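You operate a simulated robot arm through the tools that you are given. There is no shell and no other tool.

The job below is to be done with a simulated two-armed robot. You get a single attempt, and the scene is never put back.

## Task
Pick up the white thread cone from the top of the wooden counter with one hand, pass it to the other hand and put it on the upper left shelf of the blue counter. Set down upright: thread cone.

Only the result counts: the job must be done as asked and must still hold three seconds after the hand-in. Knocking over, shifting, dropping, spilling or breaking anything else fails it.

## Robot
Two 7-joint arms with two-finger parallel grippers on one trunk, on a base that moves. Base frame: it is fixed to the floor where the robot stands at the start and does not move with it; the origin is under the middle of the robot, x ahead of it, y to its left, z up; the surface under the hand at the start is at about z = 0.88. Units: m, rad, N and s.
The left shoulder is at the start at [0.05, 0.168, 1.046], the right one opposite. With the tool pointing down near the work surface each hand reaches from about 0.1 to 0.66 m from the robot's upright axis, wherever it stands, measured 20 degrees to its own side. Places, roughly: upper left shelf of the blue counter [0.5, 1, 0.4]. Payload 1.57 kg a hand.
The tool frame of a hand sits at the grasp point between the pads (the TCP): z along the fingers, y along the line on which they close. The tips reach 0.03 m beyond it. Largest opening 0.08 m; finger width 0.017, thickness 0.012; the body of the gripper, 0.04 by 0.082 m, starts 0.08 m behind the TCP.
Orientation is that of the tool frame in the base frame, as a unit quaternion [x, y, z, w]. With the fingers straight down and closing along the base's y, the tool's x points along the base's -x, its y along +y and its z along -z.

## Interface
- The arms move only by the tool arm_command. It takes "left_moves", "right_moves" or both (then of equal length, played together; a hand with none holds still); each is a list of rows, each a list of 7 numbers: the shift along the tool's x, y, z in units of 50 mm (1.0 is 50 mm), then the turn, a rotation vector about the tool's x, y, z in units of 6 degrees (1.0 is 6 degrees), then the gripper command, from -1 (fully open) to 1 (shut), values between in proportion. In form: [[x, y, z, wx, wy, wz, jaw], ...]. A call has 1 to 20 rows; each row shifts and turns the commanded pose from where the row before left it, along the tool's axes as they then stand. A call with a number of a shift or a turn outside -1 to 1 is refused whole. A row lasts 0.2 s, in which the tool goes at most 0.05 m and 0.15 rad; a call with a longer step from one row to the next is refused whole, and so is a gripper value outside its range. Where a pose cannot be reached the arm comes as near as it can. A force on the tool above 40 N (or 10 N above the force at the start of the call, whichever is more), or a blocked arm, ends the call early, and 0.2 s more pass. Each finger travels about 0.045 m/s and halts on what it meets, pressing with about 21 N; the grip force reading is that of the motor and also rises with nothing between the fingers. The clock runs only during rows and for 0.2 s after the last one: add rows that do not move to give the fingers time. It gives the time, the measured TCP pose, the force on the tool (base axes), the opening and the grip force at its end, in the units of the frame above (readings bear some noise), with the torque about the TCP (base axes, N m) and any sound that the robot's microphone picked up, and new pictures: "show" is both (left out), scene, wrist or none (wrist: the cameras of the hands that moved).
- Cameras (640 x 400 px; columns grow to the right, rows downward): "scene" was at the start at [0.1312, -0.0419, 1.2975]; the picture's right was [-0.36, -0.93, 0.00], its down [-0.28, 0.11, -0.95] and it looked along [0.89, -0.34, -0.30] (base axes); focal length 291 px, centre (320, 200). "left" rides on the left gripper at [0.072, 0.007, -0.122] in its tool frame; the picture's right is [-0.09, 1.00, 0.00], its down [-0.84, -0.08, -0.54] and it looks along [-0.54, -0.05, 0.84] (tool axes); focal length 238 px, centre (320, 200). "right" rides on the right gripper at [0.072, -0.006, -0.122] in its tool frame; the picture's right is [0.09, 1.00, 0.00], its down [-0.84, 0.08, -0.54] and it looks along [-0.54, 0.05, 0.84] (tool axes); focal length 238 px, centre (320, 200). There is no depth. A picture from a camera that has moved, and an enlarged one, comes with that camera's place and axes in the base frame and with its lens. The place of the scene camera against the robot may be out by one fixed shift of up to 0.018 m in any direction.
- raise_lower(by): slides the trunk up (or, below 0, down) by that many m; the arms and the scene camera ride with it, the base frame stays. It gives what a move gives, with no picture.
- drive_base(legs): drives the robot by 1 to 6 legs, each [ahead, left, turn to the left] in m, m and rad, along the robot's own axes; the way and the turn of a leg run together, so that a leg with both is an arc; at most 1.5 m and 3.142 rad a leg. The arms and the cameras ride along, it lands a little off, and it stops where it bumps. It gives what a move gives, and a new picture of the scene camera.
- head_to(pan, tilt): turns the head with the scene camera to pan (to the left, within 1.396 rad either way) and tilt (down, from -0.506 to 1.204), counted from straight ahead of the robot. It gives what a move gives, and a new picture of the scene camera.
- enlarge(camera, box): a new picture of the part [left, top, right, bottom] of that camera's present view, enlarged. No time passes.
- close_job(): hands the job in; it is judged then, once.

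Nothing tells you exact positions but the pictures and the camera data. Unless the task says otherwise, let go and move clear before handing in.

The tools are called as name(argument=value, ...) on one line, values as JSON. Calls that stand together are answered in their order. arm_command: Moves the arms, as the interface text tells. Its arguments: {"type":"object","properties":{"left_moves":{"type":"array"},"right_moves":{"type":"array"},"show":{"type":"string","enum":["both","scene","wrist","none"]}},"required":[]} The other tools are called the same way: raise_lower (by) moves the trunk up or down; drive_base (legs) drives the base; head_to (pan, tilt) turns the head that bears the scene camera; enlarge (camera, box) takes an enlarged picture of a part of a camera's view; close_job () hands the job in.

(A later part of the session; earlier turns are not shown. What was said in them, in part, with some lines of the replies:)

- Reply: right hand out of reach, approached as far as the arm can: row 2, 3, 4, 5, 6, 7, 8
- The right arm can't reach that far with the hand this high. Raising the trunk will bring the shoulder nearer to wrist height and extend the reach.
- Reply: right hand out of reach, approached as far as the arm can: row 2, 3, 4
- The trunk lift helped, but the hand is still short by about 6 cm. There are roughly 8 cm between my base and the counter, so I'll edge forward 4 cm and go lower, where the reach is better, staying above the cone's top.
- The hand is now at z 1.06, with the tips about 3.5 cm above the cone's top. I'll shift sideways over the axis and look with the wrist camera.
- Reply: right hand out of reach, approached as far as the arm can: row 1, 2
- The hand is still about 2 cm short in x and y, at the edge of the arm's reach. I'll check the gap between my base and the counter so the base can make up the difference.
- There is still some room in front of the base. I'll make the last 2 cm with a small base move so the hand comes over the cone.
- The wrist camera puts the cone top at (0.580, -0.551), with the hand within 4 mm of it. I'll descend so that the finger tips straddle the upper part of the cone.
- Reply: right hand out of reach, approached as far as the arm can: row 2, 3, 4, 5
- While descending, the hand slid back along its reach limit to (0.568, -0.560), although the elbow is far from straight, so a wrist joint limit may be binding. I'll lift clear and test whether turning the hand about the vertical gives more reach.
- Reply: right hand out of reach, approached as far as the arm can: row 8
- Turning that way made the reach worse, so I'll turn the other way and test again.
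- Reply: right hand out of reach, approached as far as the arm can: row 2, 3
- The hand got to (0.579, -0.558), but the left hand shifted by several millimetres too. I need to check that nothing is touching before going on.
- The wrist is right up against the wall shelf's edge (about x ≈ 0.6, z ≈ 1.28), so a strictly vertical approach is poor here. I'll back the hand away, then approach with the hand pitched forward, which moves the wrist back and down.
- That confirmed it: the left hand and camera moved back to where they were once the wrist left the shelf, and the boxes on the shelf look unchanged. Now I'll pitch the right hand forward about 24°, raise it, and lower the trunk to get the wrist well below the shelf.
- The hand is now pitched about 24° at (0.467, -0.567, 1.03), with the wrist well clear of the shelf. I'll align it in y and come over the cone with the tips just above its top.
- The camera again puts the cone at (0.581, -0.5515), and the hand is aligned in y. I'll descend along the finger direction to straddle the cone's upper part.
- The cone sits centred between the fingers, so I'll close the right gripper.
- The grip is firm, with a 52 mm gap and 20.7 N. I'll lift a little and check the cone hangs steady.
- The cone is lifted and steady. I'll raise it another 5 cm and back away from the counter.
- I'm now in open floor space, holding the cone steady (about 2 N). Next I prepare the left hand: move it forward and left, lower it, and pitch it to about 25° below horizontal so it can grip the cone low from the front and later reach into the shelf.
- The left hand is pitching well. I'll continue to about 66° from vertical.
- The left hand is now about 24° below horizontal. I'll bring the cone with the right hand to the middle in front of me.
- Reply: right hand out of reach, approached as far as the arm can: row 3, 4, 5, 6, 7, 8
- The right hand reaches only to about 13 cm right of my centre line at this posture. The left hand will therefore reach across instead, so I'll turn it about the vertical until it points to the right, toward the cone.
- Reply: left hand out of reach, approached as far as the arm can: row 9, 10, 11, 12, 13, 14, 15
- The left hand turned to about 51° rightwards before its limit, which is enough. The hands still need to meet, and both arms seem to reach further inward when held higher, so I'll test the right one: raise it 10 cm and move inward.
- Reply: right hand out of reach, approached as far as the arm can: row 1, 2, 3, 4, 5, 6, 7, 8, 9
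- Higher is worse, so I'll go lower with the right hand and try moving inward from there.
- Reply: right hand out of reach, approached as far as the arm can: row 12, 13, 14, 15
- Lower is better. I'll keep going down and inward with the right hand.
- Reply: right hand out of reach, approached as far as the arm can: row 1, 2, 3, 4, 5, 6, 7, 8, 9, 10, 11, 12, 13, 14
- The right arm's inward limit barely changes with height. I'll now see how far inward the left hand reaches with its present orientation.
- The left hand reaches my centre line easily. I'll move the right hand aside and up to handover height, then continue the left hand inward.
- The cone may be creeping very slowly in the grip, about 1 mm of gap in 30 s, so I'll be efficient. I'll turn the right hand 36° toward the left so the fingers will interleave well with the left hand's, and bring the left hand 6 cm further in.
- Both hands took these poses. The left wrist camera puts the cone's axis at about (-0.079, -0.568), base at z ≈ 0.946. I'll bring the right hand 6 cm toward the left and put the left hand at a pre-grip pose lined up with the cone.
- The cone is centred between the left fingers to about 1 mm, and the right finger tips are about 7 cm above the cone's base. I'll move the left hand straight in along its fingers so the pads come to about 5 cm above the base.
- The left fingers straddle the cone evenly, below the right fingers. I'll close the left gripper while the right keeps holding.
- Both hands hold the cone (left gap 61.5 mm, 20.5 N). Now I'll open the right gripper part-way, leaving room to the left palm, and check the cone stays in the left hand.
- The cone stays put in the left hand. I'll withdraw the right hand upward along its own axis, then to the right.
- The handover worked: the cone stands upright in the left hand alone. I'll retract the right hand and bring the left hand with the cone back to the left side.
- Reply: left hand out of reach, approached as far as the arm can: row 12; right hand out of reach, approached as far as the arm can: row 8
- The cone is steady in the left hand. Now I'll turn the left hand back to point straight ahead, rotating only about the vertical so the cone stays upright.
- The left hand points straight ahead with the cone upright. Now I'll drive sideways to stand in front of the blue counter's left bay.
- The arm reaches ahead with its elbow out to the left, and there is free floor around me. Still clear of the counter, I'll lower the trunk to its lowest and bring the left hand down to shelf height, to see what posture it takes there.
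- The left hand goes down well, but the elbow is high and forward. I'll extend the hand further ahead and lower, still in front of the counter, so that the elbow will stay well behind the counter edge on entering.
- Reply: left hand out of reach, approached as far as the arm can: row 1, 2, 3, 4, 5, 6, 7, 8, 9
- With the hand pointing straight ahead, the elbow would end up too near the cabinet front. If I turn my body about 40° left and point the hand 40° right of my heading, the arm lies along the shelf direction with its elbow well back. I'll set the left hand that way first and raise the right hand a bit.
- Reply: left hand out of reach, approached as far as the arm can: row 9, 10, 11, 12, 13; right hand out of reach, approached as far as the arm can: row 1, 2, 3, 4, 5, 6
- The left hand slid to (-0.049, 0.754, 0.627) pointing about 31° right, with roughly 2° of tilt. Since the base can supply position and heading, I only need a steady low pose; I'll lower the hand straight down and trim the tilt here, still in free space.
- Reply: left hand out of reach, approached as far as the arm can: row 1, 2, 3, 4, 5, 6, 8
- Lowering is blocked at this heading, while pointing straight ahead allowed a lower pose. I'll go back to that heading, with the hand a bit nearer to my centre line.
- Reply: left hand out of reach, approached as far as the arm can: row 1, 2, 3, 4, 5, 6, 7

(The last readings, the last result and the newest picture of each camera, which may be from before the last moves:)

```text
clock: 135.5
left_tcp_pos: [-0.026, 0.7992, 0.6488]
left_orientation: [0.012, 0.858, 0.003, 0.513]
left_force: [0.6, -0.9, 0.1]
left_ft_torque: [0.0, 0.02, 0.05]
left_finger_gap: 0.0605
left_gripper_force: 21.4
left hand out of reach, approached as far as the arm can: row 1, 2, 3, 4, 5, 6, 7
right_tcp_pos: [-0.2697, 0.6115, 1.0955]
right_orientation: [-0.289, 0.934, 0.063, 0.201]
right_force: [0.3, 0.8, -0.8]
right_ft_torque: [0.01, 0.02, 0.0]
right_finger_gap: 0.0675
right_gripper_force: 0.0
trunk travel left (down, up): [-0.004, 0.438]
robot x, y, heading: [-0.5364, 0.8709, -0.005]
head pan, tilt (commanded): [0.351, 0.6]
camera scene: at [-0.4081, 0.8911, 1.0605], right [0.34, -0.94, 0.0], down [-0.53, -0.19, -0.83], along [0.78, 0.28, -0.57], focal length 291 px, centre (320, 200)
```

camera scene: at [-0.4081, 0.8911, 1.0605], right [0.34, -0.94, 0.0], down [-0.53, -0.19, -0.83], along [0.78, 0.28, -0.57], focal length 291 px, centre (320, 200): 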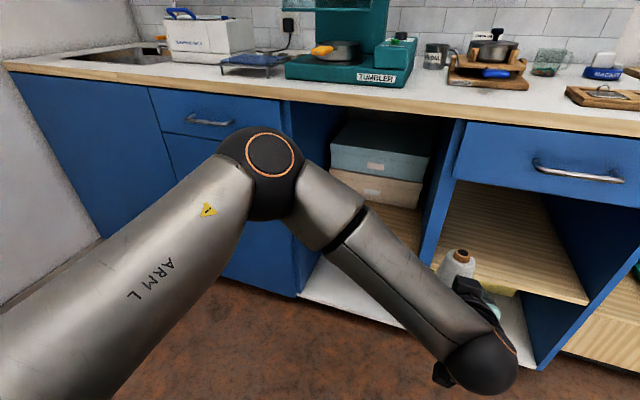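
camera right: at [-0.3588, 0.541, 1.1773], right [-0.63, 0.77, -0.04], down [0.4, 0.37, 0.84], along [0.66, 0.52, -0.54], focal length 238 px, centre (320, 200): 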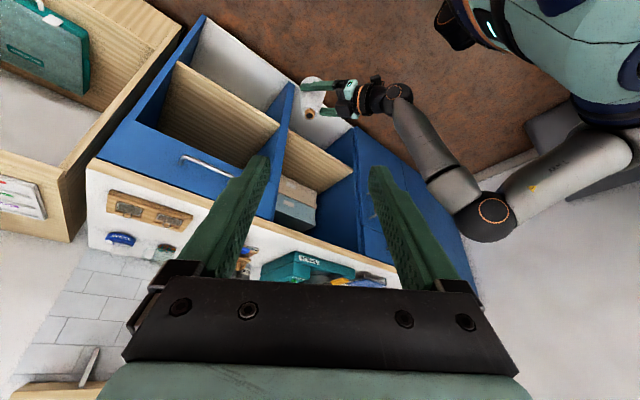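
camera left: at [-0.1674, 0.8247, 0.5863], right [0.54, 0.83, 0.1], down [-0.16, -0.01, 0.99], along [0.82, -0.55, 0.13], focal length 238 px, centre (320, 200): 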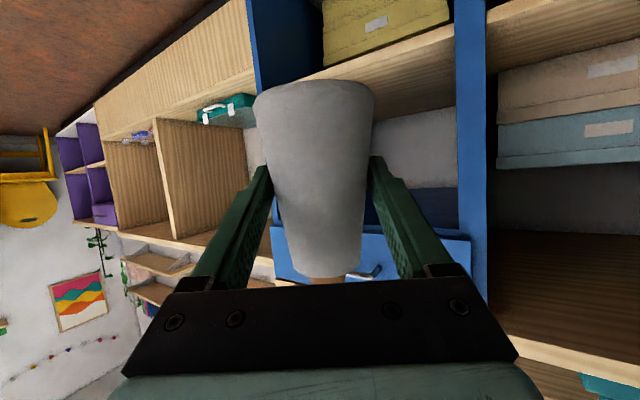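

arm_command(left_moves=[[0.046, 0.3, 0.19, 0.012, -0.09, -0.025, 1], [0.046, 0.3, 0.19, 0.012, -0.09, -0.025, 1], [0.046, 0.3, 0.19, 0.012, -0.09, -0.025, 1], [0.046, 0.3, 0.19, 0.012, -0.09, -0.025, 1], [0.046, 0.3, 0.19, 0.012, -0.09, -0.025, 1], [0.046, 0.3, 0.19, 0.012, -0.09, -0.025, 1], [0.046, 0.3, 0.19, 0.012, -0.09, -0.025, 1], [0.046, 0.3, 0.19, 0.012, -0.09, -0.025, 1], [0, 0, 0, 0, 0, 0, 1]], show="scene")

```text
clock: 137.5
left_tcp_pos: [0.0372, 0.9195, 0.5998]
left_orientation: [0.006, 0.838, -0.007, 0.546]
left_force: [0.3, -0.1, -0.5]
left_ft_torque: [0.05, 0.01, 0.0]
left_finger_gap: 0.0606
left_gripper_force: 21.0
right_tcp_pos: [-0.2683, 0.6115, 1.0958]
right_orientation: [-0.29, 0.934, 0.064, 0.201]
right_force: [0.0, 0.0, -0.2]
right_ft_torque: [-0.03, -0.02, 0.03]
right_finger_gap: 0.068
right_gripper_force: 0.2
trunk travel left (down, up): [-0.004, 0.438]
robot x, y, heading: [-0.5389, 0.8694, -0.004]
head pan, tilt (commanded): [0.351, 0.6]
camera scene: at [-0.4081, 0.8912, 1.0605], right [0.34, -0.94, 0.0], down [-0.53, -0.19, -0.82], along [0.78, 0.28, -0.57], focal length 291 px, centre (320, 200)
```

scene: 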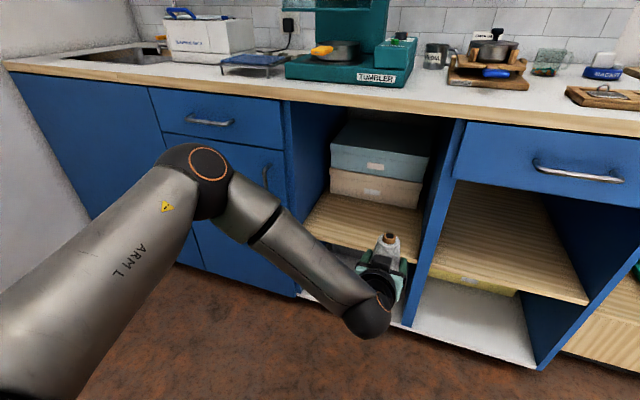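

That worked without hitting limits: hand at 0.575 m ahead, z 0.60, cone upright. Now I'll lower it straight down to about z 0.50.

arm_command(left_moves=[[0.366, 0.002, 0.162, 0, 0, 0, 1], [0.366, 0.002, 0.162, 0, 0, 0, 1], [0.366, 0.002, 0.162, 0, 0, 0, 1], [0.366, 0.002, 0.162, 0, 0, 0, 1], [0.366, 0.002, 0.162, 0, 0, 0, 1], [0, 0, 0, 0, 0, 0, 1]], show="both")

```text
clock: 138.9
left_tcp_pos: [0.0361, 0.9176, 0.4998]
left_orientation: [0.005, 0.839, -0.005, 0.544]
left_force: [-0.2, 0.2, -0.5]
left_ft_torque: [0.0, 0.05, -0.01]
left_finger_gap: 0.0605
left_gripper_force: 20.8
right_tcp_pos: [-0.2695, 0.6121, 1.097]
right_orientation: [-0.29, 0.934, 0.063, 0.2]
right_force: [0.3, -0.3, 0.2]
right_ft_torque: [-0.02, 0.01, 0.02]
right_finger_gap: 0.0678
right_gripper_force: 0.0
trunk travel left (down, up): [-0.004, 0.438]
robot x, y, heading: [-0.5373, 0.8687, -0.003]
head pan, tilt (commanded): [0.351, 0.6]
camera scene: at [-0.4081, 0.8911, 1.0605], right [0.34, -0.94, 0.0], down [-0.53, -0.19, -0.82], along [0.78, 0.28, -0.57], focal length 291 px, centre (320, 200)
camera left: at [-0.1036, 0.9251, 0.4821], right [0.05, 1.0, 0.08], down [-0.15, -0.07, 0.99], along [0.99, -0.06, 0.15], focal length 238 px, centre (320, 200)
```

scene: 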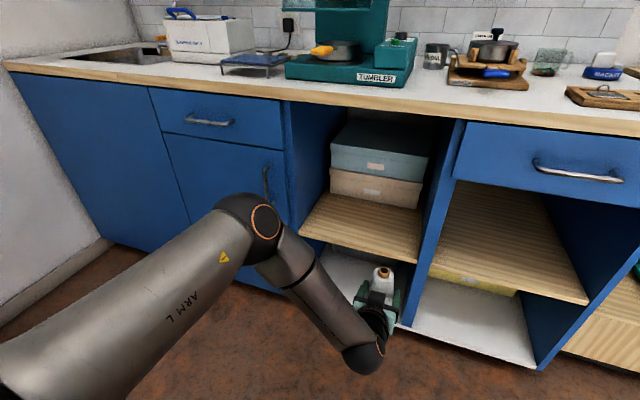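
left: 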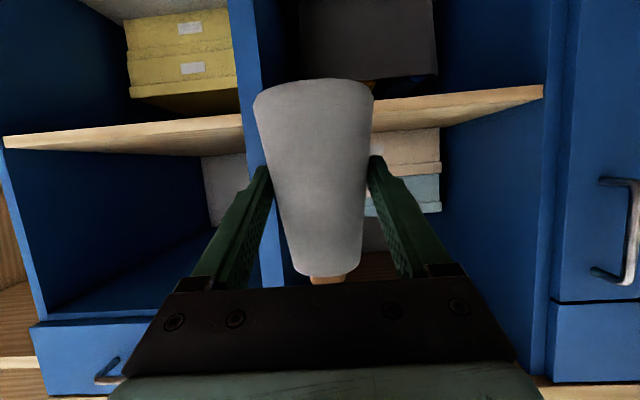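

The hand is at z 0.50 with the cone upright and no limit hit. Before driving in, I'll measure the shelf edge, bay walls and elbow position more exactly.

enlarge(camera="left", box=[220, 40, 600, 280])

head_to(pan=0.7, tilt=0.6)

head_to(pan=0.0, tilt=0.55)

```text
1.67 times, centred on (410, 160) of left
camera zoom: at [-0.1036, 0.9251, 0.4821], right [0.05, 1.0, 0.08], down [-0.15, -0.07, 0.99], along [0.99, -0.06, 0.15], focal length 397 px, centre (170, 267)
```

zoom: 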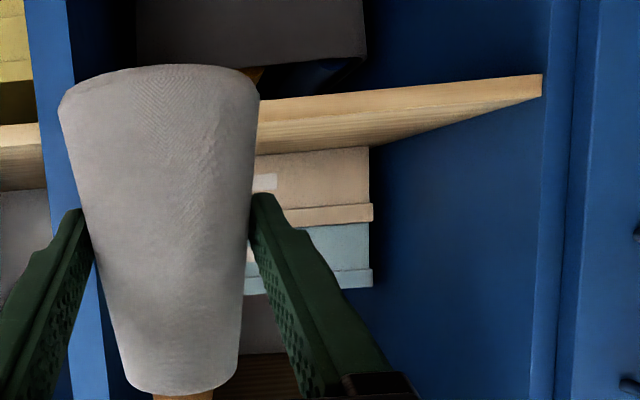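

```text
clock: 139.8
left_tcp_pos: [0.0375, 0.9165, 0.5002]
left_orientation: [0.004, 0.839, -0.004, 0.544]
left_force: [-0.4, 0.1, 0.2]
left_ft_torque: [-0.01, 0.03, -0.02]
left_finger_gap: 0.0608
left_gripper_force: 20.9
right_tcp_pos: [-0.2687, 0.6111, 1.0962]
right_orientation: [-0.289, 0.934, 0.063, 0.201]
right_force: [-0.3, 0.1, -0.1]
right_ft_torque: [-0.01, 0.02, 0.0]
right_finger_gap: 0.0679
right_gripper_force: 0.1
trunk travel left (down, up): [-0.004, 0.438]
robot x, y, heading: [-0.5364, 0.8695, -0.002]
head pan, tilt (commanded): [0.7, 0.6]
camera scene: at [-0.4234, 0.9177, 1.0605], right [0.64, -0.77, 0.0], down [-0.43, -0.36, -0.82], along [0.63, 0.53, -0.57], focal length 291 px, centre (320, 200)
```

scene: 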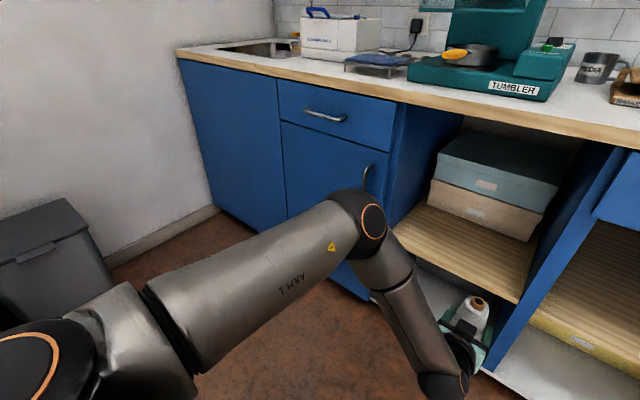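

```text
clock: 140.8
left_tcp_pos: [0.0369, 0.9173, 0.5017]
left_orientation: [0.003, 0.839, -0.004, 0.544]
left_force: [-0.5, 0.6, -0.6]
left_ft_torque: [-0.05, 0.01, 0.01]
left_finger_gap: 0.0607
left_gripper_force: 21.3
right_tcp_pos: [-0.2684, 0.6121, 1.0966]
right_orientation: [-0.289, 0.934, 0.063, 0.201]
right_force: [0.6, -0.4, 1.0]
right_ft_torque: [-0.01, 0.02, 0.03]
right_finger_gap: 0.0678
right_gripper_force: 0.1
trunk travel left (down, up): [-0.004, 0.438]
robot x, y, heading: [-0.5374, 0.867, -0.005]
head pan, tilt (commanded): [0.0, 0.55]
camera scene: at [-0.4014, 0.8608, 1.065], right [0.0, -1.0, 0.0], down [-0.52, 0.0, -0.85], along [0.85, 0.0, -0.52], focal length 291 px, centre (320, 200)
```

scene: 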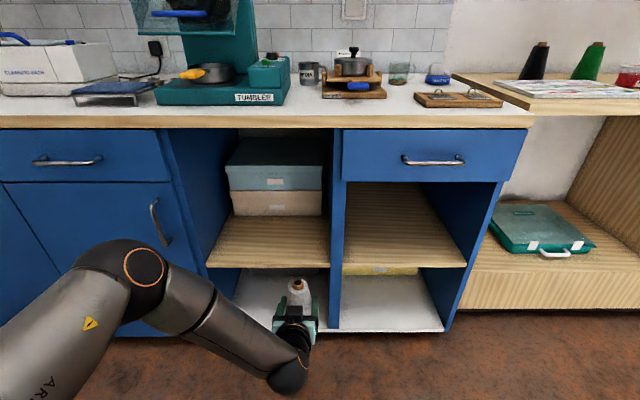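

From the wrist camera: the shelf top is at z ≈ 0.418, its front at x ≈ 0.25, the bay at y 0.833 to 1.216, and the boxes start at x ≈ 0.48. The elbow is about 0.23 m left of the cone. To bring the elbow further back I'll try turning the hand 15° right, to be matched by turning the base 15° left.

arm_command(left_moves=[[0, 0, 0, 0.915, 0.005, 0.405, 1], [0, 0, 0, 0.915, 0.005, 0.405, 1], [0, 0, 0, 0.457, 0, 0.202, 1], [0, 0, 0, 0, 0, 0, 1]], show="scene")

```text
clock: 141.8
left_tcp_pos: [0.0405, 0.8344, 0.5579]
left_orientation: [0.111, 0.834, -0.07, 0.536]
left_force: [0.6, -0.5, -1.2]
left_ft_torque: [-0.01, 0.03, 0.02]
left_finger_gap: 0.0608
left_gripper_force: 20.8
left hand out of reach, approached as far as the arm can: row 1, 2, 3
right_tcp_pos: [-0.2687, 0.6114, 1.097]
right_orientation: [-0.289, 0.934, 0.063, 0.201]
right_force: [1.0, -0.3, -0.2]
right_ft_torque: [-0.01, 0.01, -0.02]
right_finger_gap: 0.0679
right_gripper_force: 0.1
trunk travel left (down, up): [-0.004, 0.438]
robot x, y, heading: [-0.5354, 0.8721, -0.007]
head pan, tilt (commanded): [0.0, 0.55]
camera scene: at [-0.4014, 0.8607, 1.065], right [0.0, -1.0, 0.0], down [-0.52, 0.0, -0.85], along [0.85, 0.0, -0.52], focal length 291 px, centre (320, 200)
```

scene: 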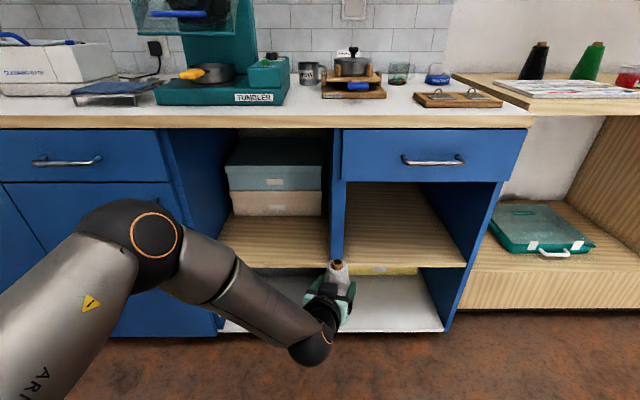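

Turning right pushes the arm off its limit, so I'll keep the hand pointing straight ahead. I'll go back to that pose and place the cone a little nearer the shelf's front, so the elbow stays in front of the cabinet.

arm_command(left_moves=[[0, 0, 0, -0.91, 0.002, -0.416, 1], [0, 0, 0, -0.91, 0.002, -0.416, 1], [0, 0, 0, -0.45, -0.05, -0.25, 1], [0.191, 0.3, 0.142, 0, 0, 0, 1], [0.191, 0.3, 0.142, 0, 0, 0, 1], [0.191, 0.3, 0.142, 0, 0, 0, 1], [0.191, 0.3, 0.142, 0, 0, 0, 1], [0.191, 0.3, 0.142, 0, 0, 0, 1], [0, 0, 0, 0, 0, 0, 1]], show="scene")

```text
clock: 143.8
left_tcp_pos: [0.0551, 0.9077, 0.4982]
left_orientation: [0.003, 0.837, -0.011, 0.548]
left_force: [0.6, 0.0, 0.9]
left_ft_torque: [0.0, 0.04, 0.02]
left_finger_gap: 0.0605
left_gripper_force: 21.5
right_tcp_pos: [-0.2687, 0.6115, 1.0966]
right_orientation: [-0.289, 0.934, 0.063, 0.201]
right_force: [0.3, -0.3, -0.4]
right_ft_torque: [0.01, 0.0, 0.0]
right_finger_gap: 0.0679
right_gripper_force: 0.0
trunk travel left (down, up): [-0.004, 0.438]
robot x, y, heading: [-0.5344, 0.8673, -0.0]
head pan, tilt (commanded): [0.0, 0.55]
camera scene: at [-0.4014, 0.8608, 1.065], right [0.0, -1.0, 0.0], down [-0.52, 0.0, -0.85], along [0.85, 0.0, -0.52], focal length 291 px, centre (320, 200)
```

scene: 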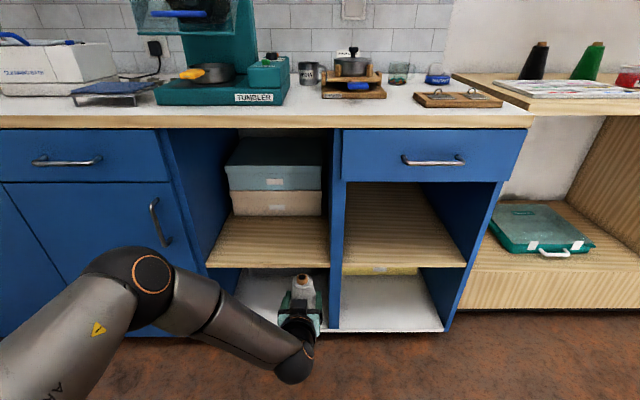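

The pose is back with no limits flagged. I'll check the cone's uprightness and compare its height with the shelf.

enlarge(camera="scene", box=[240, 240, 380, 340])

enlarge(camera="left", box=[220, 40, 600, 280])

```text
4.00 times, centred on (310, 290) of scene
camera zoom: at [-0.4014, 0.8608, 1.065], right [0.0, -1.0, 0.0], down [-0.52, 0.0, -0.85], along [0.85, 0.0, -0.52], focal length 1164 px, centre (360, -160)
```

zoom: 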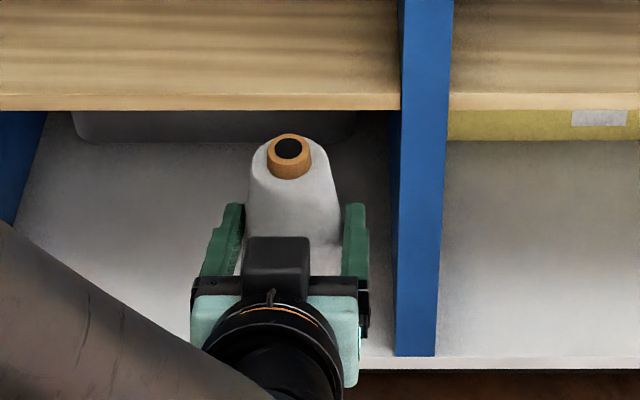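

```text
1.67 times, centred on (410, 160) of left
camera zoom: at [-0.0848, 0.9162, 0.4784], right [0.05, 1.0, 0.07], down [-0.16, -0.06, 0.98], along [0.99, -0.06, 0.16], focal length 397 px, centre (170, 267)
```

zoom: 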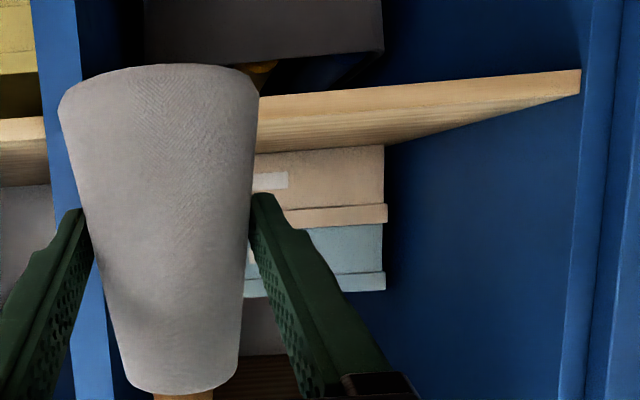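

The cone is upright within about half a degree, with its base at z ≈ 0.441, about 2 cm above the shelf top. The elbow will stay in front of the cabinet. I'll drive forward in two steps, checking on the way.

drive_base(legs=[[0.14, 0, 0]])

enlarge(camera="scene", box=[200, 180, 440, 330])

enlarge(camera="left", box=[160, 20, 640, 320])

```text
clock: 145.2
left_tcp_pos: [0.1943, 0.9068, 0.4977]
left_orientation: [0.003, 0.836, -0.01, 0.548]
left_force: [-0.4, -0.4, -0.6]
left_ft_torque: [0.06, 0.03, -0.01]
left_finger_gap: 0.0605
left_gripper_force: 20.8
right_tcp_pos: [-0.1279, 0.6108, 1.0963]
right_orientation: [-0.29, 0.934, 0.063, 0.201]
right_force: [0.0, 0.4, 0.4]
right_ft_torque: [0.02, 0.03, 0.02]
right_finger_gap: 0.068
right_gripper_force: 0.1
trunk travel left (down, up): [-0.004, 0.438]
robot x, y, heading: [-0.3971, 0.8681, 0.001]
head pan, tilt (commanded): [0.0, 0.55]
camera scene: at [-0.2612, 0.8604, 1.065], right [0.0, -1.0, 0.0], down [-0.52, 0.0, -0.85], along [0.85, 0.0, -0.52], focal length 291 px, centre (320, 200)
```

scene: 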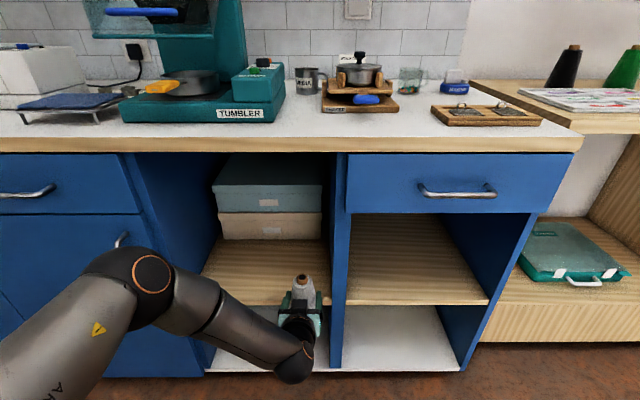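

```text
2.67 times, centred on (320, 255) of scene
camera zoom: at [-0.2612, 0.8604, 1.065], right [0.0, -1.0, 0.0], down [-0.52, 0.0, -0.85], along [0.85, 0.0, -0.52], focal length 776 px, centre (320, 53)
```

zoom: 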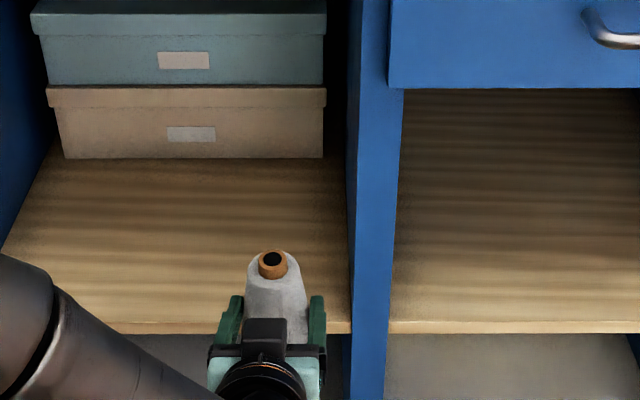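

```text
1.33 times, centred on (400, 170) of left
camera zoom: at [0.0553, 0.9156, 0.4786], right [0.05, 1.0, 0.07], down [-0.16, -0.06, 0.98], along [0.99, -0.06, 0.16], focal length 318 px, centre (213, 240)
```

zoom: 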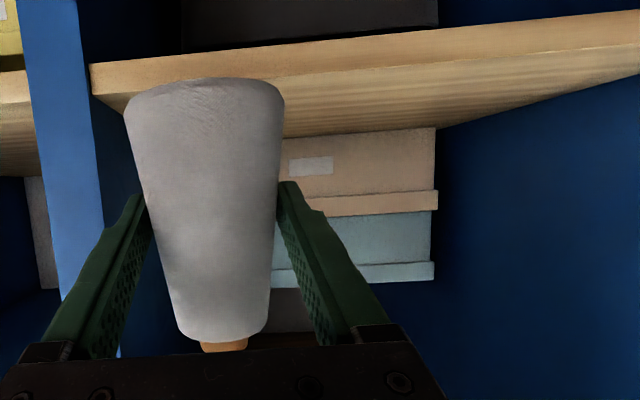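

The alignment looks good and the cone clears the shelf edge. Before the final stretch I'll use the right wrist camera to check the left elbow's distance to the cabinet.

enlarge(camera="right", box=[0, 0, 640, 400])

enlarge(camera="scene", box=[60, 220, 220, 330])

```text
1.00 times, centred on (320, 200) of right (not enlarged: the box is as wide or as high as the picture)
camera zoom: at [-0.2187, 0.5408, 1.1773], right [-0.63, 0.77, -0.04], down [0.4, 0.37, 0.84], along [0.66, 0.52, -0.54], focal length 238 px, centre (320, 200)
```

zoom: 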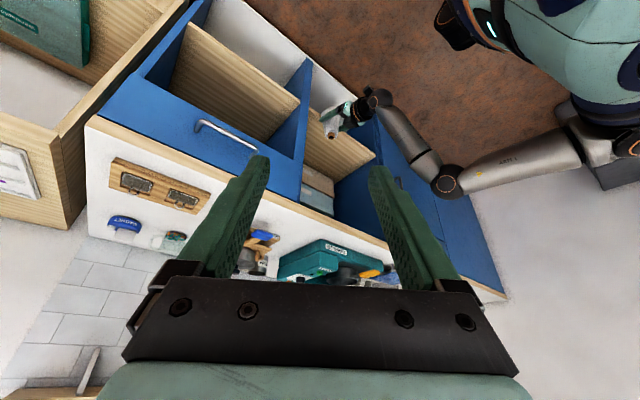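

```text
3.64 times, centred on (140, 275) of scene
camera zoom: at [-0.2612, 0.8604, 1.065], right [0.0, -1.0, 0.0], down [-0.52, 0.0, -0.85], along [0.85, 0.0, -0.52], focal length 1059 px, centre (974, -73)
```

zoom: 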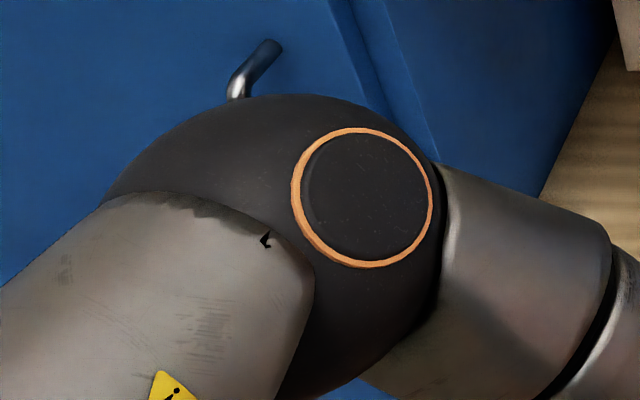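

The elbow is at about (-0.03, 1.06, 0.81), well behind the cone, so there is plenty of clearance. I'll drive the last 14 cm in.

drive_base(legs=[[0.14, 0, 0]])

enlarge(camera="scene", box=[200, 200, 440, 350])

enlarge(camera="left", box=[160, 20, 640, 320])

```text
clock: 146.5
left_tcp_pos: [0.3333, 0.9064, 0.498]
left_orientation: [0.004, 0.837, -0.011, 0.547]
left_force: [0.1, 1.0, 0.1]
left_ft_torque: [0.01, 0.03, 0.01]
left_finger_gap: 0.0606
left_gripper_force: 21.5
right_tcp_pos: [0.0089, 0.6104, 1.0976]
right_orientation: [-0.29, 0.933, 0.063, 0.201]
right_force: [-0.1, -0.5, -0.5]
right_ft_torque: [-0.01, 0.03, 0.03]
right_finger_gap: 0.0681
right_gripper_force: 0.0
trunk travel left (down, up): [-0.004, 0.438]
robot x, y, heading: [-0.259, 0.867, -0.002]
head pan, tilt (commanded): [0.0, 0.55]
camera scene: at [-0.1236, 0.8601, 1.065], right [0.0, -1.0, 0.0], down [-0.52, 0.0, -0.85], along [0.85, 0.0, -0.52], focal length 291 px, centre (320, 200)
```

scene: 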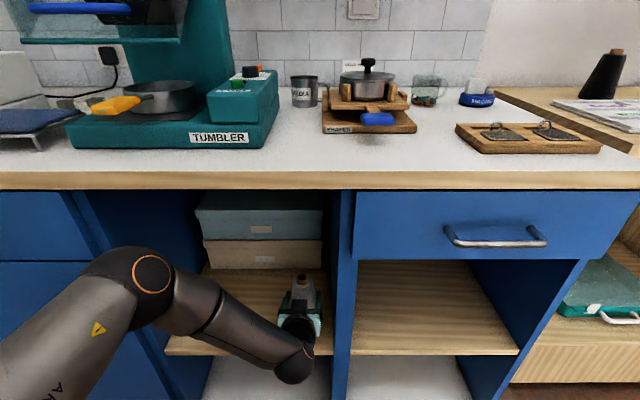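

```text
2.67 times, centred on (320, 275) of scene
camera zoom: at [-0.1236, 0.8601, 1.065], right [0.0, -1.0, 0.0], down [-0.52, 0.0, -0.85], along [0.85, 0.0, -0.52], focal length 776 px, centre (320, 0)
```

zoom: 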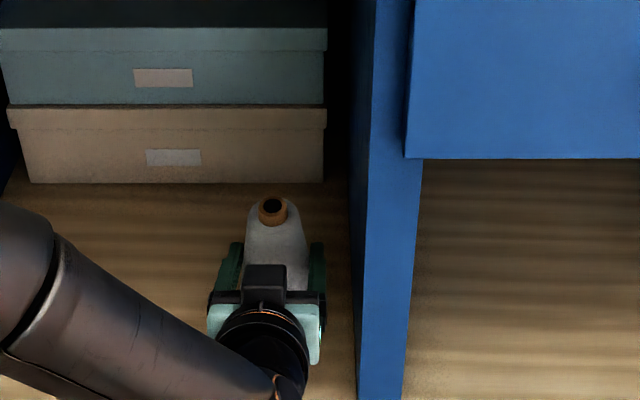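

```text
1.33 times, centred on (400, 170) of left
camera zoom: at [0.1928, 0.9153, 0.4786], right [0.05, 1.0, 0.07], down [-0.16, -0.06, 0.98], along [0.99, -0.06, 0.16], focal length 318 px, centre (213, 240)
```

zoom: 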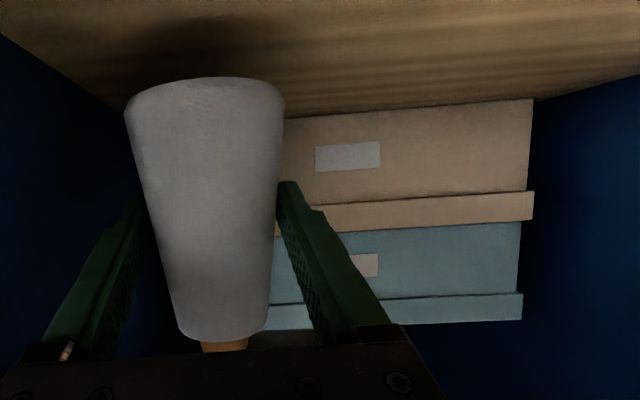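

The cone is over the shelf at about (0.344, 0.906), clear of the boxes and walls. I'll lower it gently in small steps, watching the force.

arm_command(left_moves=[[0.073, 0.001, 0.032, 0, 0, 0, 1], [0.073, 0.001, 0.032, 0, 0, 0, 1], [0.073, 0.001, 0.032, 0, 0, 0, 1], [0, 0, 0, 0, 0, 0, 1]], show="wrist")

enlarge(camera="left", box=[220, 20, 420, 145])

```text
clock: 147.5
left_tcp_pos: [0.3329, 0.906, 0.486]
left_orientation: [0.001, 0.838, -0.007, 0.545]
left_force: [0.9, -0.4, 0.6]
left_ft_torque: [-0.02, -0.01, -0.02]
left_finger_gap: 0.0604
left_gripper_force: 20.8
right_tcp_pos: [0.0081, 0.6115, 1.0965]
right_orientation: [-0.289, 0.934, 0.062, 0.201]
right_force: [-0.1, 0.1, -0.6]
right_ft_torque: [0.0, -0.01, 0.0]
right_finger_gap: 0.0678
right_gripper_force: 0.0
trunk travel left (down, up): [-0.004, 0.438]
robot x, y, heading: [-0.2564, 0.8663, -0.008]
head pan, tilt (commanded): [0.0, 0.55]
camera left: at [0.1927, 0.9139, 0.468], right [0.05, 1.0, 0.07], down [-0.16, -0.06, 0.99], along [0.99, -0.06, 0.15], focal length 238 px, centre (320, 200)
```

left: 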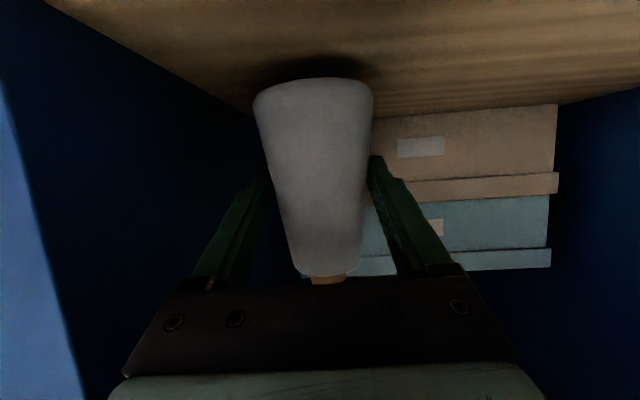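

```text
3.20 times, centred on (320, 82) of left
camera zoom: at [0.1927, 0.9139, 0.468], right [0.05, 1.0, 0.07], down [-0.16, -0.06, 0.99], along [0.99, -0.06, 0.15], focal length 763 px, centre (320, 576)
```

zoom: 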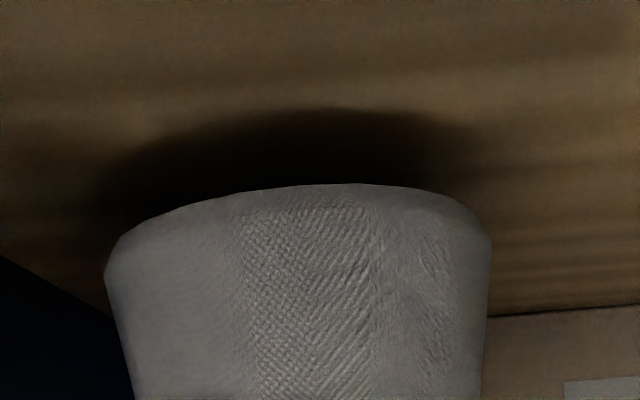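

It's close now, with the shadow beneath the base narrowing. I'll go on in 2 mm steps.

arm_command(left_moves=[[0.037, 0, 0.016, 0, 0, 0, 1], [0.037, 0, 0.016, 0, 0, 0, 1], [0, 0, 0, 0, 0, 0, 1]], show="none")

enlarge(camera="left", box=[220, 20, 420, 145])

```text
clock: 148.3
left_tcp_pos: [0.3329, 0.9061, 0.4836]
left_orientation: [0.002, 0.839, -0.007, 0.544]
left_force: [0.2, -0.1, -0.6]
left_ft_torque: [0.01, 0.0, -0.03]
left_finger_gap: 0.0604
left_gripper_force: 21.3
right_tcp_pos: [0.0081, 0.6107, 1.0976]
right_orientation: [-0.29, 0.933, 0.064, 0.201]
right_force: [0.8, -0.8, 1.0]
right_ft_torque: [-0.01, -0.02, -0.01]
right_finger_gap: 0.068
right_gripper_force: 0.1
trunk travel left (down, up): [-0.004, 0.438]
robot x, y, heading: [-0.255, 0.8726, -0.0]
head pan, tilt (commanded): [0.0, 0.55]
```

```text
3.20 times, centred on (320, 82) of left
camera zoom: at [0.1926, 0.9131, 0.4643], right [0.05, 1.0, 0.07], down [-0.16, -0.07, 0.99], along [0.99, -0.06, 0.15], focal length 763 px, centre (320, 576)
```

zoom: 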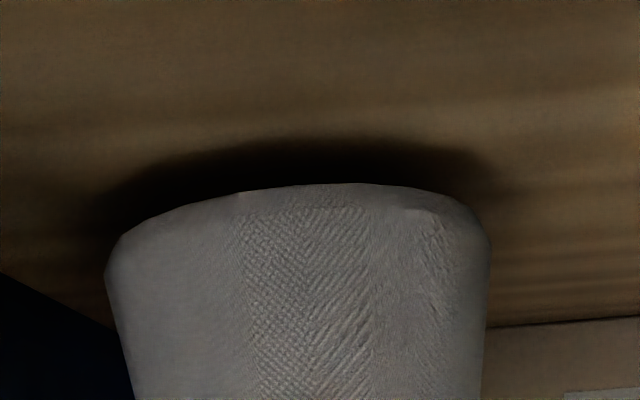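

The shadow gap shrank from 77 to 45 px over about 4 mm, so about 5 mm remain. I'll continue.

arm_command(left_moves=[[0.032, 0, 0.014, 0, 0, 0, 1], [0.032, 0, 0.014, 0, 0, 0, 1], [0, 0, 0, 0, 0, 0, 1]], show="none")

enlarge(camera="left", box=[220, 20, 420, 145])

```text
clock: 149.1
left_tcp_pos: [0.3331, 0.904, 0.4814]
left_orientation: [0.001, 0.839, -0.008, 0.545]
left_force: [0.4, 0.5, 0.3]
left_ft_torque: [-0.01, 0.03, 0.01]
left_finger_gap: 0.0604
left_gripper_force: 21.3
left hand out of reach, approached as far as the arm can: row 1
right_tcp_pos: [0.0076, 0.6109, 1.0982]
right_orientation: [-0.29, 0.934, 0.063, 0.201]
right_force: [-0.9, 0.7, 0.2]
right_ft_torque: [-0.04, -0.02, -0.01]
right_finger_gap: 0.0677
right_gripper_force: 0.1
trunk travel left (down, up): [-0.004, 0.438]
robot x, y, heading: [-0.2613, 0.8688, -0.003]
head pan, tilt (commanded): [0.0, 0.55]
```

```text
3.20 times, centred on (320, 82) of left
camera zoom: at [0.1933, 0.9111, 0.4624], right [0.05, 1.0, 0.07], down [-0.16, -0.07, 0.99], along [0.99, -0.06, 0.15], focal length 763 px, centre (320, 576)
```

zoom: 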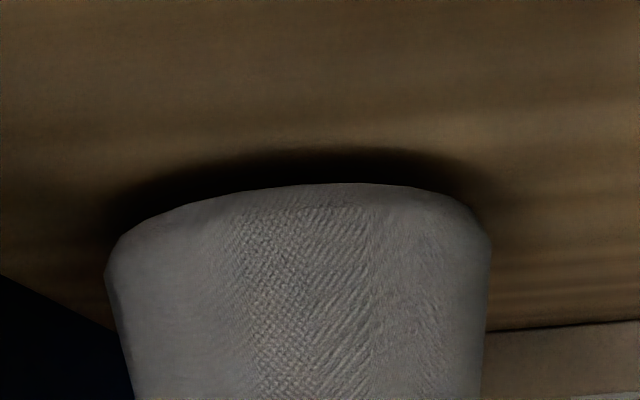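

The arm is again near its limit, so I'll use the last few millimetres of trunk travel to lower straight down.

raise_lower(by=-0.002)

enlarge(camera="left", box=[220, 20, 420, 145])

```text
clock: 149.6
left_tcp_pos: [0.3341, 0.9043, 0.4792]
left_orientation: [0.002, 0.839, -0.008, 0.545]
left_force: [0.1, 0.3, 0.0]
left_ft_torque: [0.01, 0.02, 0.01]
left_finger_gap: 0.0605
left_gripper_force: 20.9
right_tcp_pos: [0.0087, 0.61, 1.0943]
right_orientation: [-0.289, 0.934, 0.063, 0.201]
right_force: [-0.1, -0.2, 0.1]
right_ft_torque: [0.0, -0.05, 0.0]
right_finger_gap: 0.0678
right_gripper_force: 0.1
trunk travel left (down, up): [-0.002, 0.44]
robot x, y, heading: [-0.2593, 0.8669, -0.003]
head pan, tilt (commanded): [0.0, 0.55]
```

```text
3.20 times, centred on (320, 82) of left
camera zoom: at [0.1932, 0.911, 0.4604], right [0.05, 1.0, 0.07], down [-0.16, -0.07, 0.99], along [0.99, -0.06, 0.15], focal length 763 px, centre (320, 576)
```

zoom: 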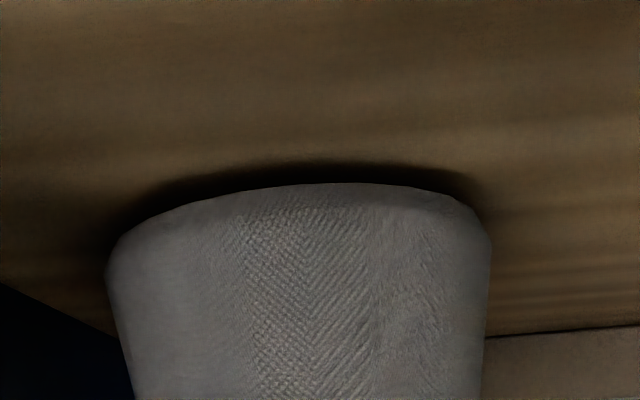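

raise_lower(by=-0.002)

enlarge(camera="left", box=[220, 20, 420, 145])

```text
clock: 150.1
left_tcp_pos: [0.3343, 0.9042, 0.4769]
left_orientation: [0.001, 0.838, -0.007, 0.545]
left_force: [0.5, -0.4, 0.6]
left_ft_torque: [-0.02, -0.01, -0.01]
left_finger_gap: 0.0603
left_gripper_force: 20.9
right_tcp_pos: [0.0087, 0.61, 1.0931]
right_orientation: [-0.289, 0.934, 0.063, 0.201]
right_force: [-0.2, 0.1, -0.7]
right_ft_torque: [0.02, -0.01, 0.0]
right_finger_gap: 0.068
right_gripper_force: 0.0
trunk travel left (down, up): [0.0, 0.442]
robot x, y, heading: [-0.2579, 0.8663, 0.001]
head pan, tilt (commanded): [0.0, 0.55]
```

```text
3.20 times, centred on (320, 82) of left
camera zoom: at [0.1932, 0.9111, 0.4585], right [0.05, 1.0, 0.07], down [-0.16, -0.07, 0.99], along [0.99, -0.06, 0.15], focal length 763 px, centre (320, 576)
```

zoom: 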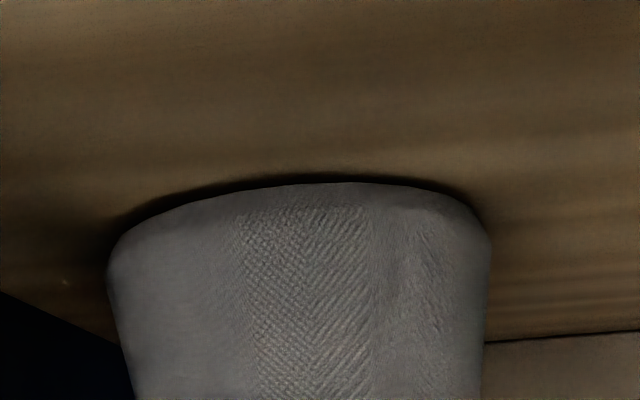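

Only about 1.5 mm remain. I'll go down with the arm in tiny steps, giving slightly toward the right to stay clear of its limit.

arm_command(left_moves=[[0, -0.08, 0, 0, 0, 0, 1], [0.022, 0, 0.01, 0, 0, 0, 1], [0, 0, 0, 0, 0, 0, 1]], show="none")

enlarge(camera="left", box=[220, 20, 420, 145])

```text
clock: 150.9
left_tcp_pos: [0.3326, 0.8996, 0.4756]
left_orientation: [0.001, 0.838, -0.007, 0.546]
left_force: [-0.1, -0.1, -0.3]
left_ft_torque: [0.04, 0.02, -0.01]
left_finger_gap: 0.0605
left_gripper_force: 21.2
right_tcp_pos: [0.0092, 0.611, 1.0933]
right_orientation: [-0.289, 0.934, 0.063, 0.201]
right_force: [0.0, 0.8, -0.4]
right_ft_torque: [0.01, -0.01, -0.03]
right_finger_gap: 0.068
right_gripper_force: 0.1
trunk travel left (down, up): [0.0, 0.442]
robot x, y, heading: [-0.2541, 0.8672, -0.001]
head pan, tilt (commanded): [0.0, 0.55]
```

```text
3.20 times, centred on (320, 82) of left
camera zoom: at [0.1932, 0.9071, 0.4575], right [0.05, 1.0, 0.07], down [-0.16, -0.07, 0.99], along [0.99, -0.06, 0.15], focal length 763 px, centre (320, 576)
```

zoom: 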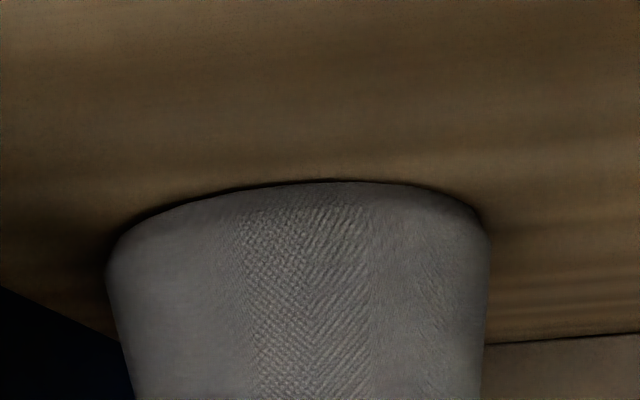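

arm_command(left_moves=[[0.015, 0, 0.007, 0, 0, 0, 1], [0, 0, 0, 0, 0, 0, 1]], show="none")

enlarge(camera="left", box=[220, 20, 420, 145])

```text
clock: 151.5
left_tcp_pos: [0.334, 0.9011, 0.4757]
left_orientation: [0.001, 0.837, -0.007, 0.546]
left_force: [-0.6, -0.3, 3.4]
left_ft_torque: [0.16, 0.15, 0.04]
left_finger_gap: 0.0604
left_gripper_force: 21.2
right_tcp_pos: [0.0093, 0.6101, 1.0931]
right_orientation: [-0.289, 0.934, 0.063, 0.201]
right_force: [0.6, -0.7, -0.5]
right_ft_torque: [0.0, 0.02, 0.0]
right_finger_gap: 0.0681
right_gripper_force: 0.0
trunk travel left (down, up): [0.0, 0.442]
robot x, y, heading: [-0.2583, 0.8681, -0.001]
head pan, tilt (commanded): [0.0, 0.55]
```

```text
3.20 times, centred on (320, 82) of left
camera zoom: at [0.1935, 0.9071, 0.457], right [0.05, 1.0, 0.07], down [-0.16, -0.07, 0.99], along [0.99, -0.06, 0.15], focal length 763 px, centre (320, 576)
```

zoom: 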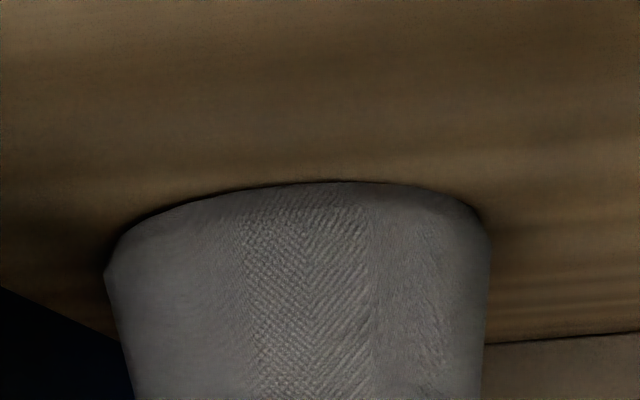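

The cone has touched down (3.4 N upward). I'll open the left gripper part-way, just enough to free the cone while leaving room to the divider.

arm_command(left_moves=[[0, 0, 0, 0, 0, 0, -0.6], [0, 0, 0, 0, 0, 0, -0.7], [0, 0, 0, 0, 0, 0, -0.8], [0, 0, 0, 0, 0, 0, -0.8]], show="both")

enlarge(camera="left", box=[180, 20, 460, 195])

enlarge(camera="scene", box=[240, 240, 400, 350])

```text
clock: 152.5
left_tcp_pos: [0.3345, 0.9001, 0.475]
left_orientation: [0.002, 0.838, -0.008, 0.545]
left_force: [0.6, -0.2, 1.1]
left_ft_torque: [-0.03, -0.02, 0.02]
left_finger_gap: 0.072
left_gripper_force: 0.0
right_tcp_pos: [0.009, 0.6121, 1.0931]
right_orientation: [-0.289, 0.934, 0.062, 0.201]
right_force: [-0.1, 0.6, 0.0]
right_ft_torque: [-0.01, 0.02, 0.03]
right_finger_gap: 0.0681
right_gripper_force: 0.2
trunk travel left (down, up): [0.0, 0.442]
robot x, y, heading: [-0.2537, 0.8677, -0.002]
head pan, tilt (commanded): [0.0, 0.55]
camera scene: at [-0.1237, 0.8601, 1.061], right [0.0, -1.0, 0.0], down [-0.52, 0.0, -0.85], along [0.85, 0.0, -0.52], focal length 291 px, centre (320, 200)
camera left: at [0.1932, 0.9072, 0.4565], right [0.05, 1.0, 0.07], down [-0.16, -0.07, 0.99], along [0.99, -0.06, 0.15], focal length 238 px, centre (320, 200)
```

scene: 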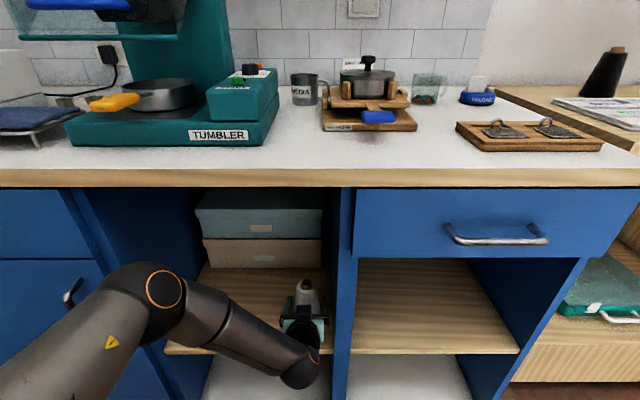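
left: 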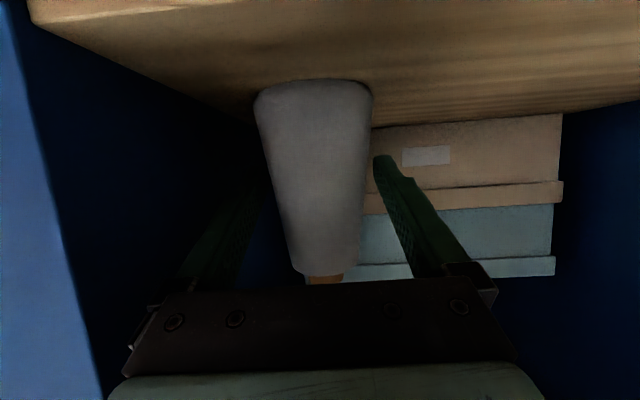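

```text
2.29 times, centred on (320, 108) of left
camera zoom: at [0.1932, 0.9072, 0.4565], right [0.05, 1.0, 0.07], down [-0.16, -0.07, 0.99], along [0.99, -0.06, 0.15], focal length 545 px, centre (320, 411)
```

zoom: 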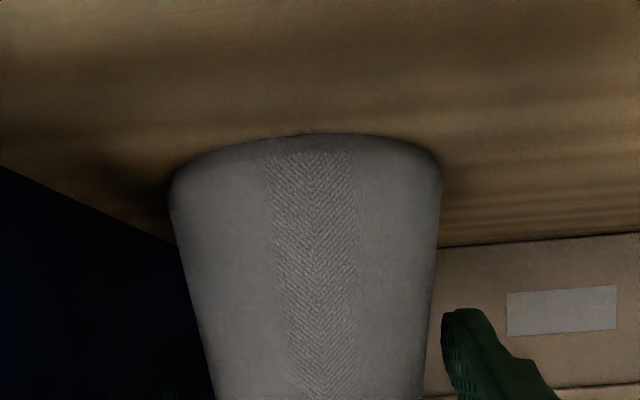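

```text
3.64 times, centred on (320, 295) of scene
camera zoom: at [-0.1237, 0.8601, 1.061], right [0.0, -1.0, 0.0], down [-0.52, 0.0, -0.85], along [0.85, 0.0, -0.52], focal length 1059 px, centre (320, -146)
```

zoom: 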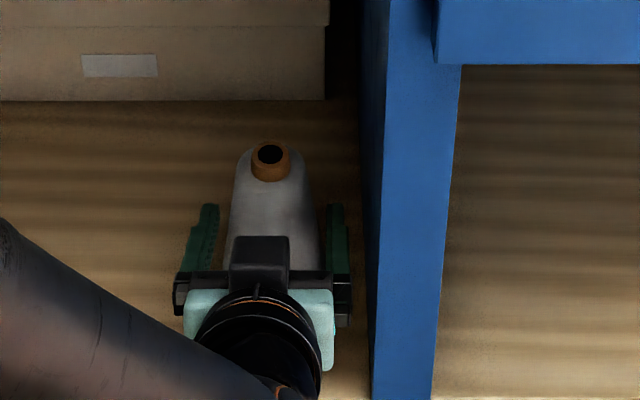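

The cone stands free on the shelf with clearance on both sides of the fingers. I'll withdraw the left hand straight back along its fingers.

arm_command(left_moves=[[0, 0, -0.2, 0, 0, 0, -0.8], [0, 0, -0.3, 0, 0, 0, -0.8], [0, 0, -0.4, 0, 0, 0, -0.8], [0, 0, -0.4, 0, 0, 0, -0.8], [0, 0, -0.4, 0, 0, 0, -0.8], [0, 0, -0.4, 0, 0, 0, -0.8], [0, 0, 0, 0, 0, 0, -0.8]], show="both")

```text
clock: 154.1
left_tcp_pos: [0.2364, 0.9014, 0.517]
left_orientation: [0.001, 0.839, -0.006, 0.545]
left_force: [0.4, 0.1, -0.4]
left_ft_torque: [0.06, -0.01, 0.0]
left_finger_gap: 0.0719
left_gripper_force: 0.1
right_tcp_pos: [0.0088, 0.611, 1.0927]
right_orientation: [-0.289, 0.934, 0.063, 0.2]
right_force: [0.1, 0.3, 0.7]
right_ft_torque: [-0.01, 0.02, -0.01]
right_finger_gap: 0.0683
right_gripper_force: 0.0
trunk travel left (down, up): [0.0, 0.442]
robot x, y, heading: [-0.2577, 0.8687, -0.001]
head pan, tilt (commanded): [0.0, 0.55]
camera scene: at [-0.1237, 0.8601, 1.061], right [0.0, -1.0, 0.0], down [-0.52, 0.0, -0.85], along [0.85, 0.0, -0.52], focal length 291 px, centre (320, 200)
camera left: at [0.097, 0.9088, 0.4989], right [0.05, 1.0, 0.07], down [-0.16, -0.07, 0.99], along [0.99, -0.06, 0.15], focal length 238 px, centre (320, 200)
```

scene: 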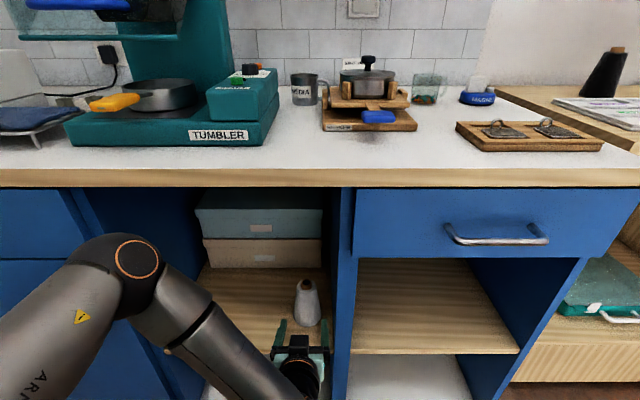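
left: 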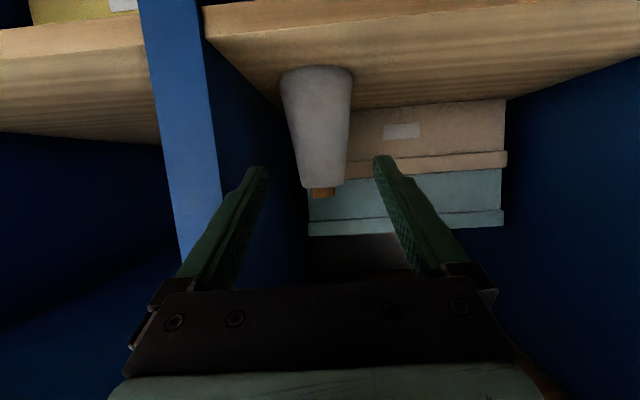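

The cone stands upright on the upper left shelf and the left hand is free of it. I'll back the robot away so both hands are clear, then take a last look.

drive_base(legs=[[-0.35, 0, 0]])

enlarge(camera="scene", box=[180, 130, 420, 290])

```text
clock: 156.4
left_tcp_pos: [-0.1112, 0.9016, 0.5182]
left_orientation: [0.001, 0.838, -0.008, 0.545]
left_force: [-0.9, -1.0, -0.5]
left_ft_torque: [-0.02, 0.0, -0.02]
left_finger_gap: 0.0718
left_gripper_force: 0.0
right_tcp_pos: [-0.3392, 0.6121, 1.0943]
right_orientation: [-0.29, 0.934, 0.064, 0.201]
right_force: [-0.8, 0.1, 0.8]
right_ft_torque: [-0.02, -0.01, -0.02]
right_finger_gap: 0.068
right_gripper_force: 0.1
trunk travel left (down, up): [0.0, 0.442]
robot x, y, heading: [-0.6096, 0.8674, -0.001]
head pan, tilt (commanded): [0.0, 0.55]
camera scene: at [-0.4723, 0.8608, 1.061], right [0.0, -1.0, 0.0], down [-0.52, 0.0, -0.85], along [0.85, 0.0, -0.52], focal length 291 px, centre (320, 200)
```

scene: 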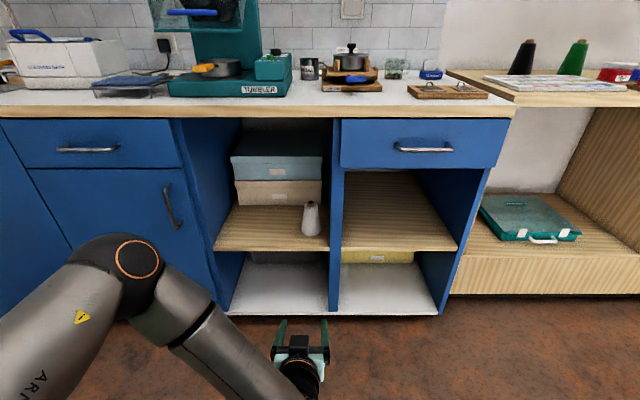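

```text
2.50 times, centred on (300, 210) of scene
camera zoom: at [-0.4723, 0.8608, 1.061], right [0.0, -1.0, 0.0], down [-0.52, 0.0, -0.85], along [0.85, 0.0, -0.52], focal length 728 px, centre (370, 175)
```

zoom: 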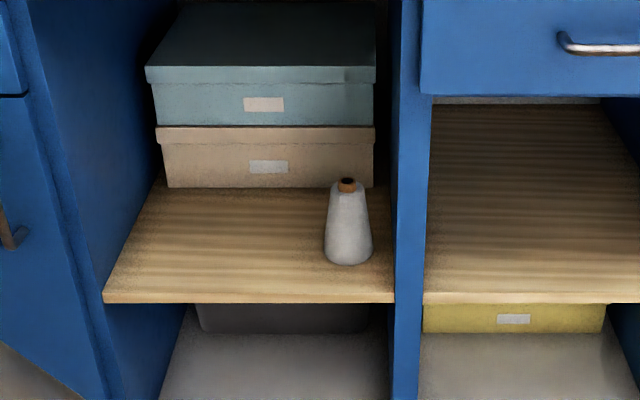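

The white cone stands upright on the upper left shelf, both hands are clear, and nothing else looks disturbed. I'm handing the job in.

close_job()

```text
The job is handed in.
```

The white thread cone is standing upright on the upper left shelf of the blue counter, at about (0.34, 0.90), roughly 4 cm to the left of the bay's divider. I picked it up with the right hand, passed it directly to the left, and set it down with the left. Both hands were clear before I handed in; the judged result has not come back.

**Shelf contact:** while I was reaching for the cone, the right wrist pressed against the edge of the wall shelf above the wooden counter. I backed off, and the small boxes on that shelf looked unmoved when I compared views. I saw nothing else shifted or knocked over, but I did not re-inspect the wooden counter closely before handing in.
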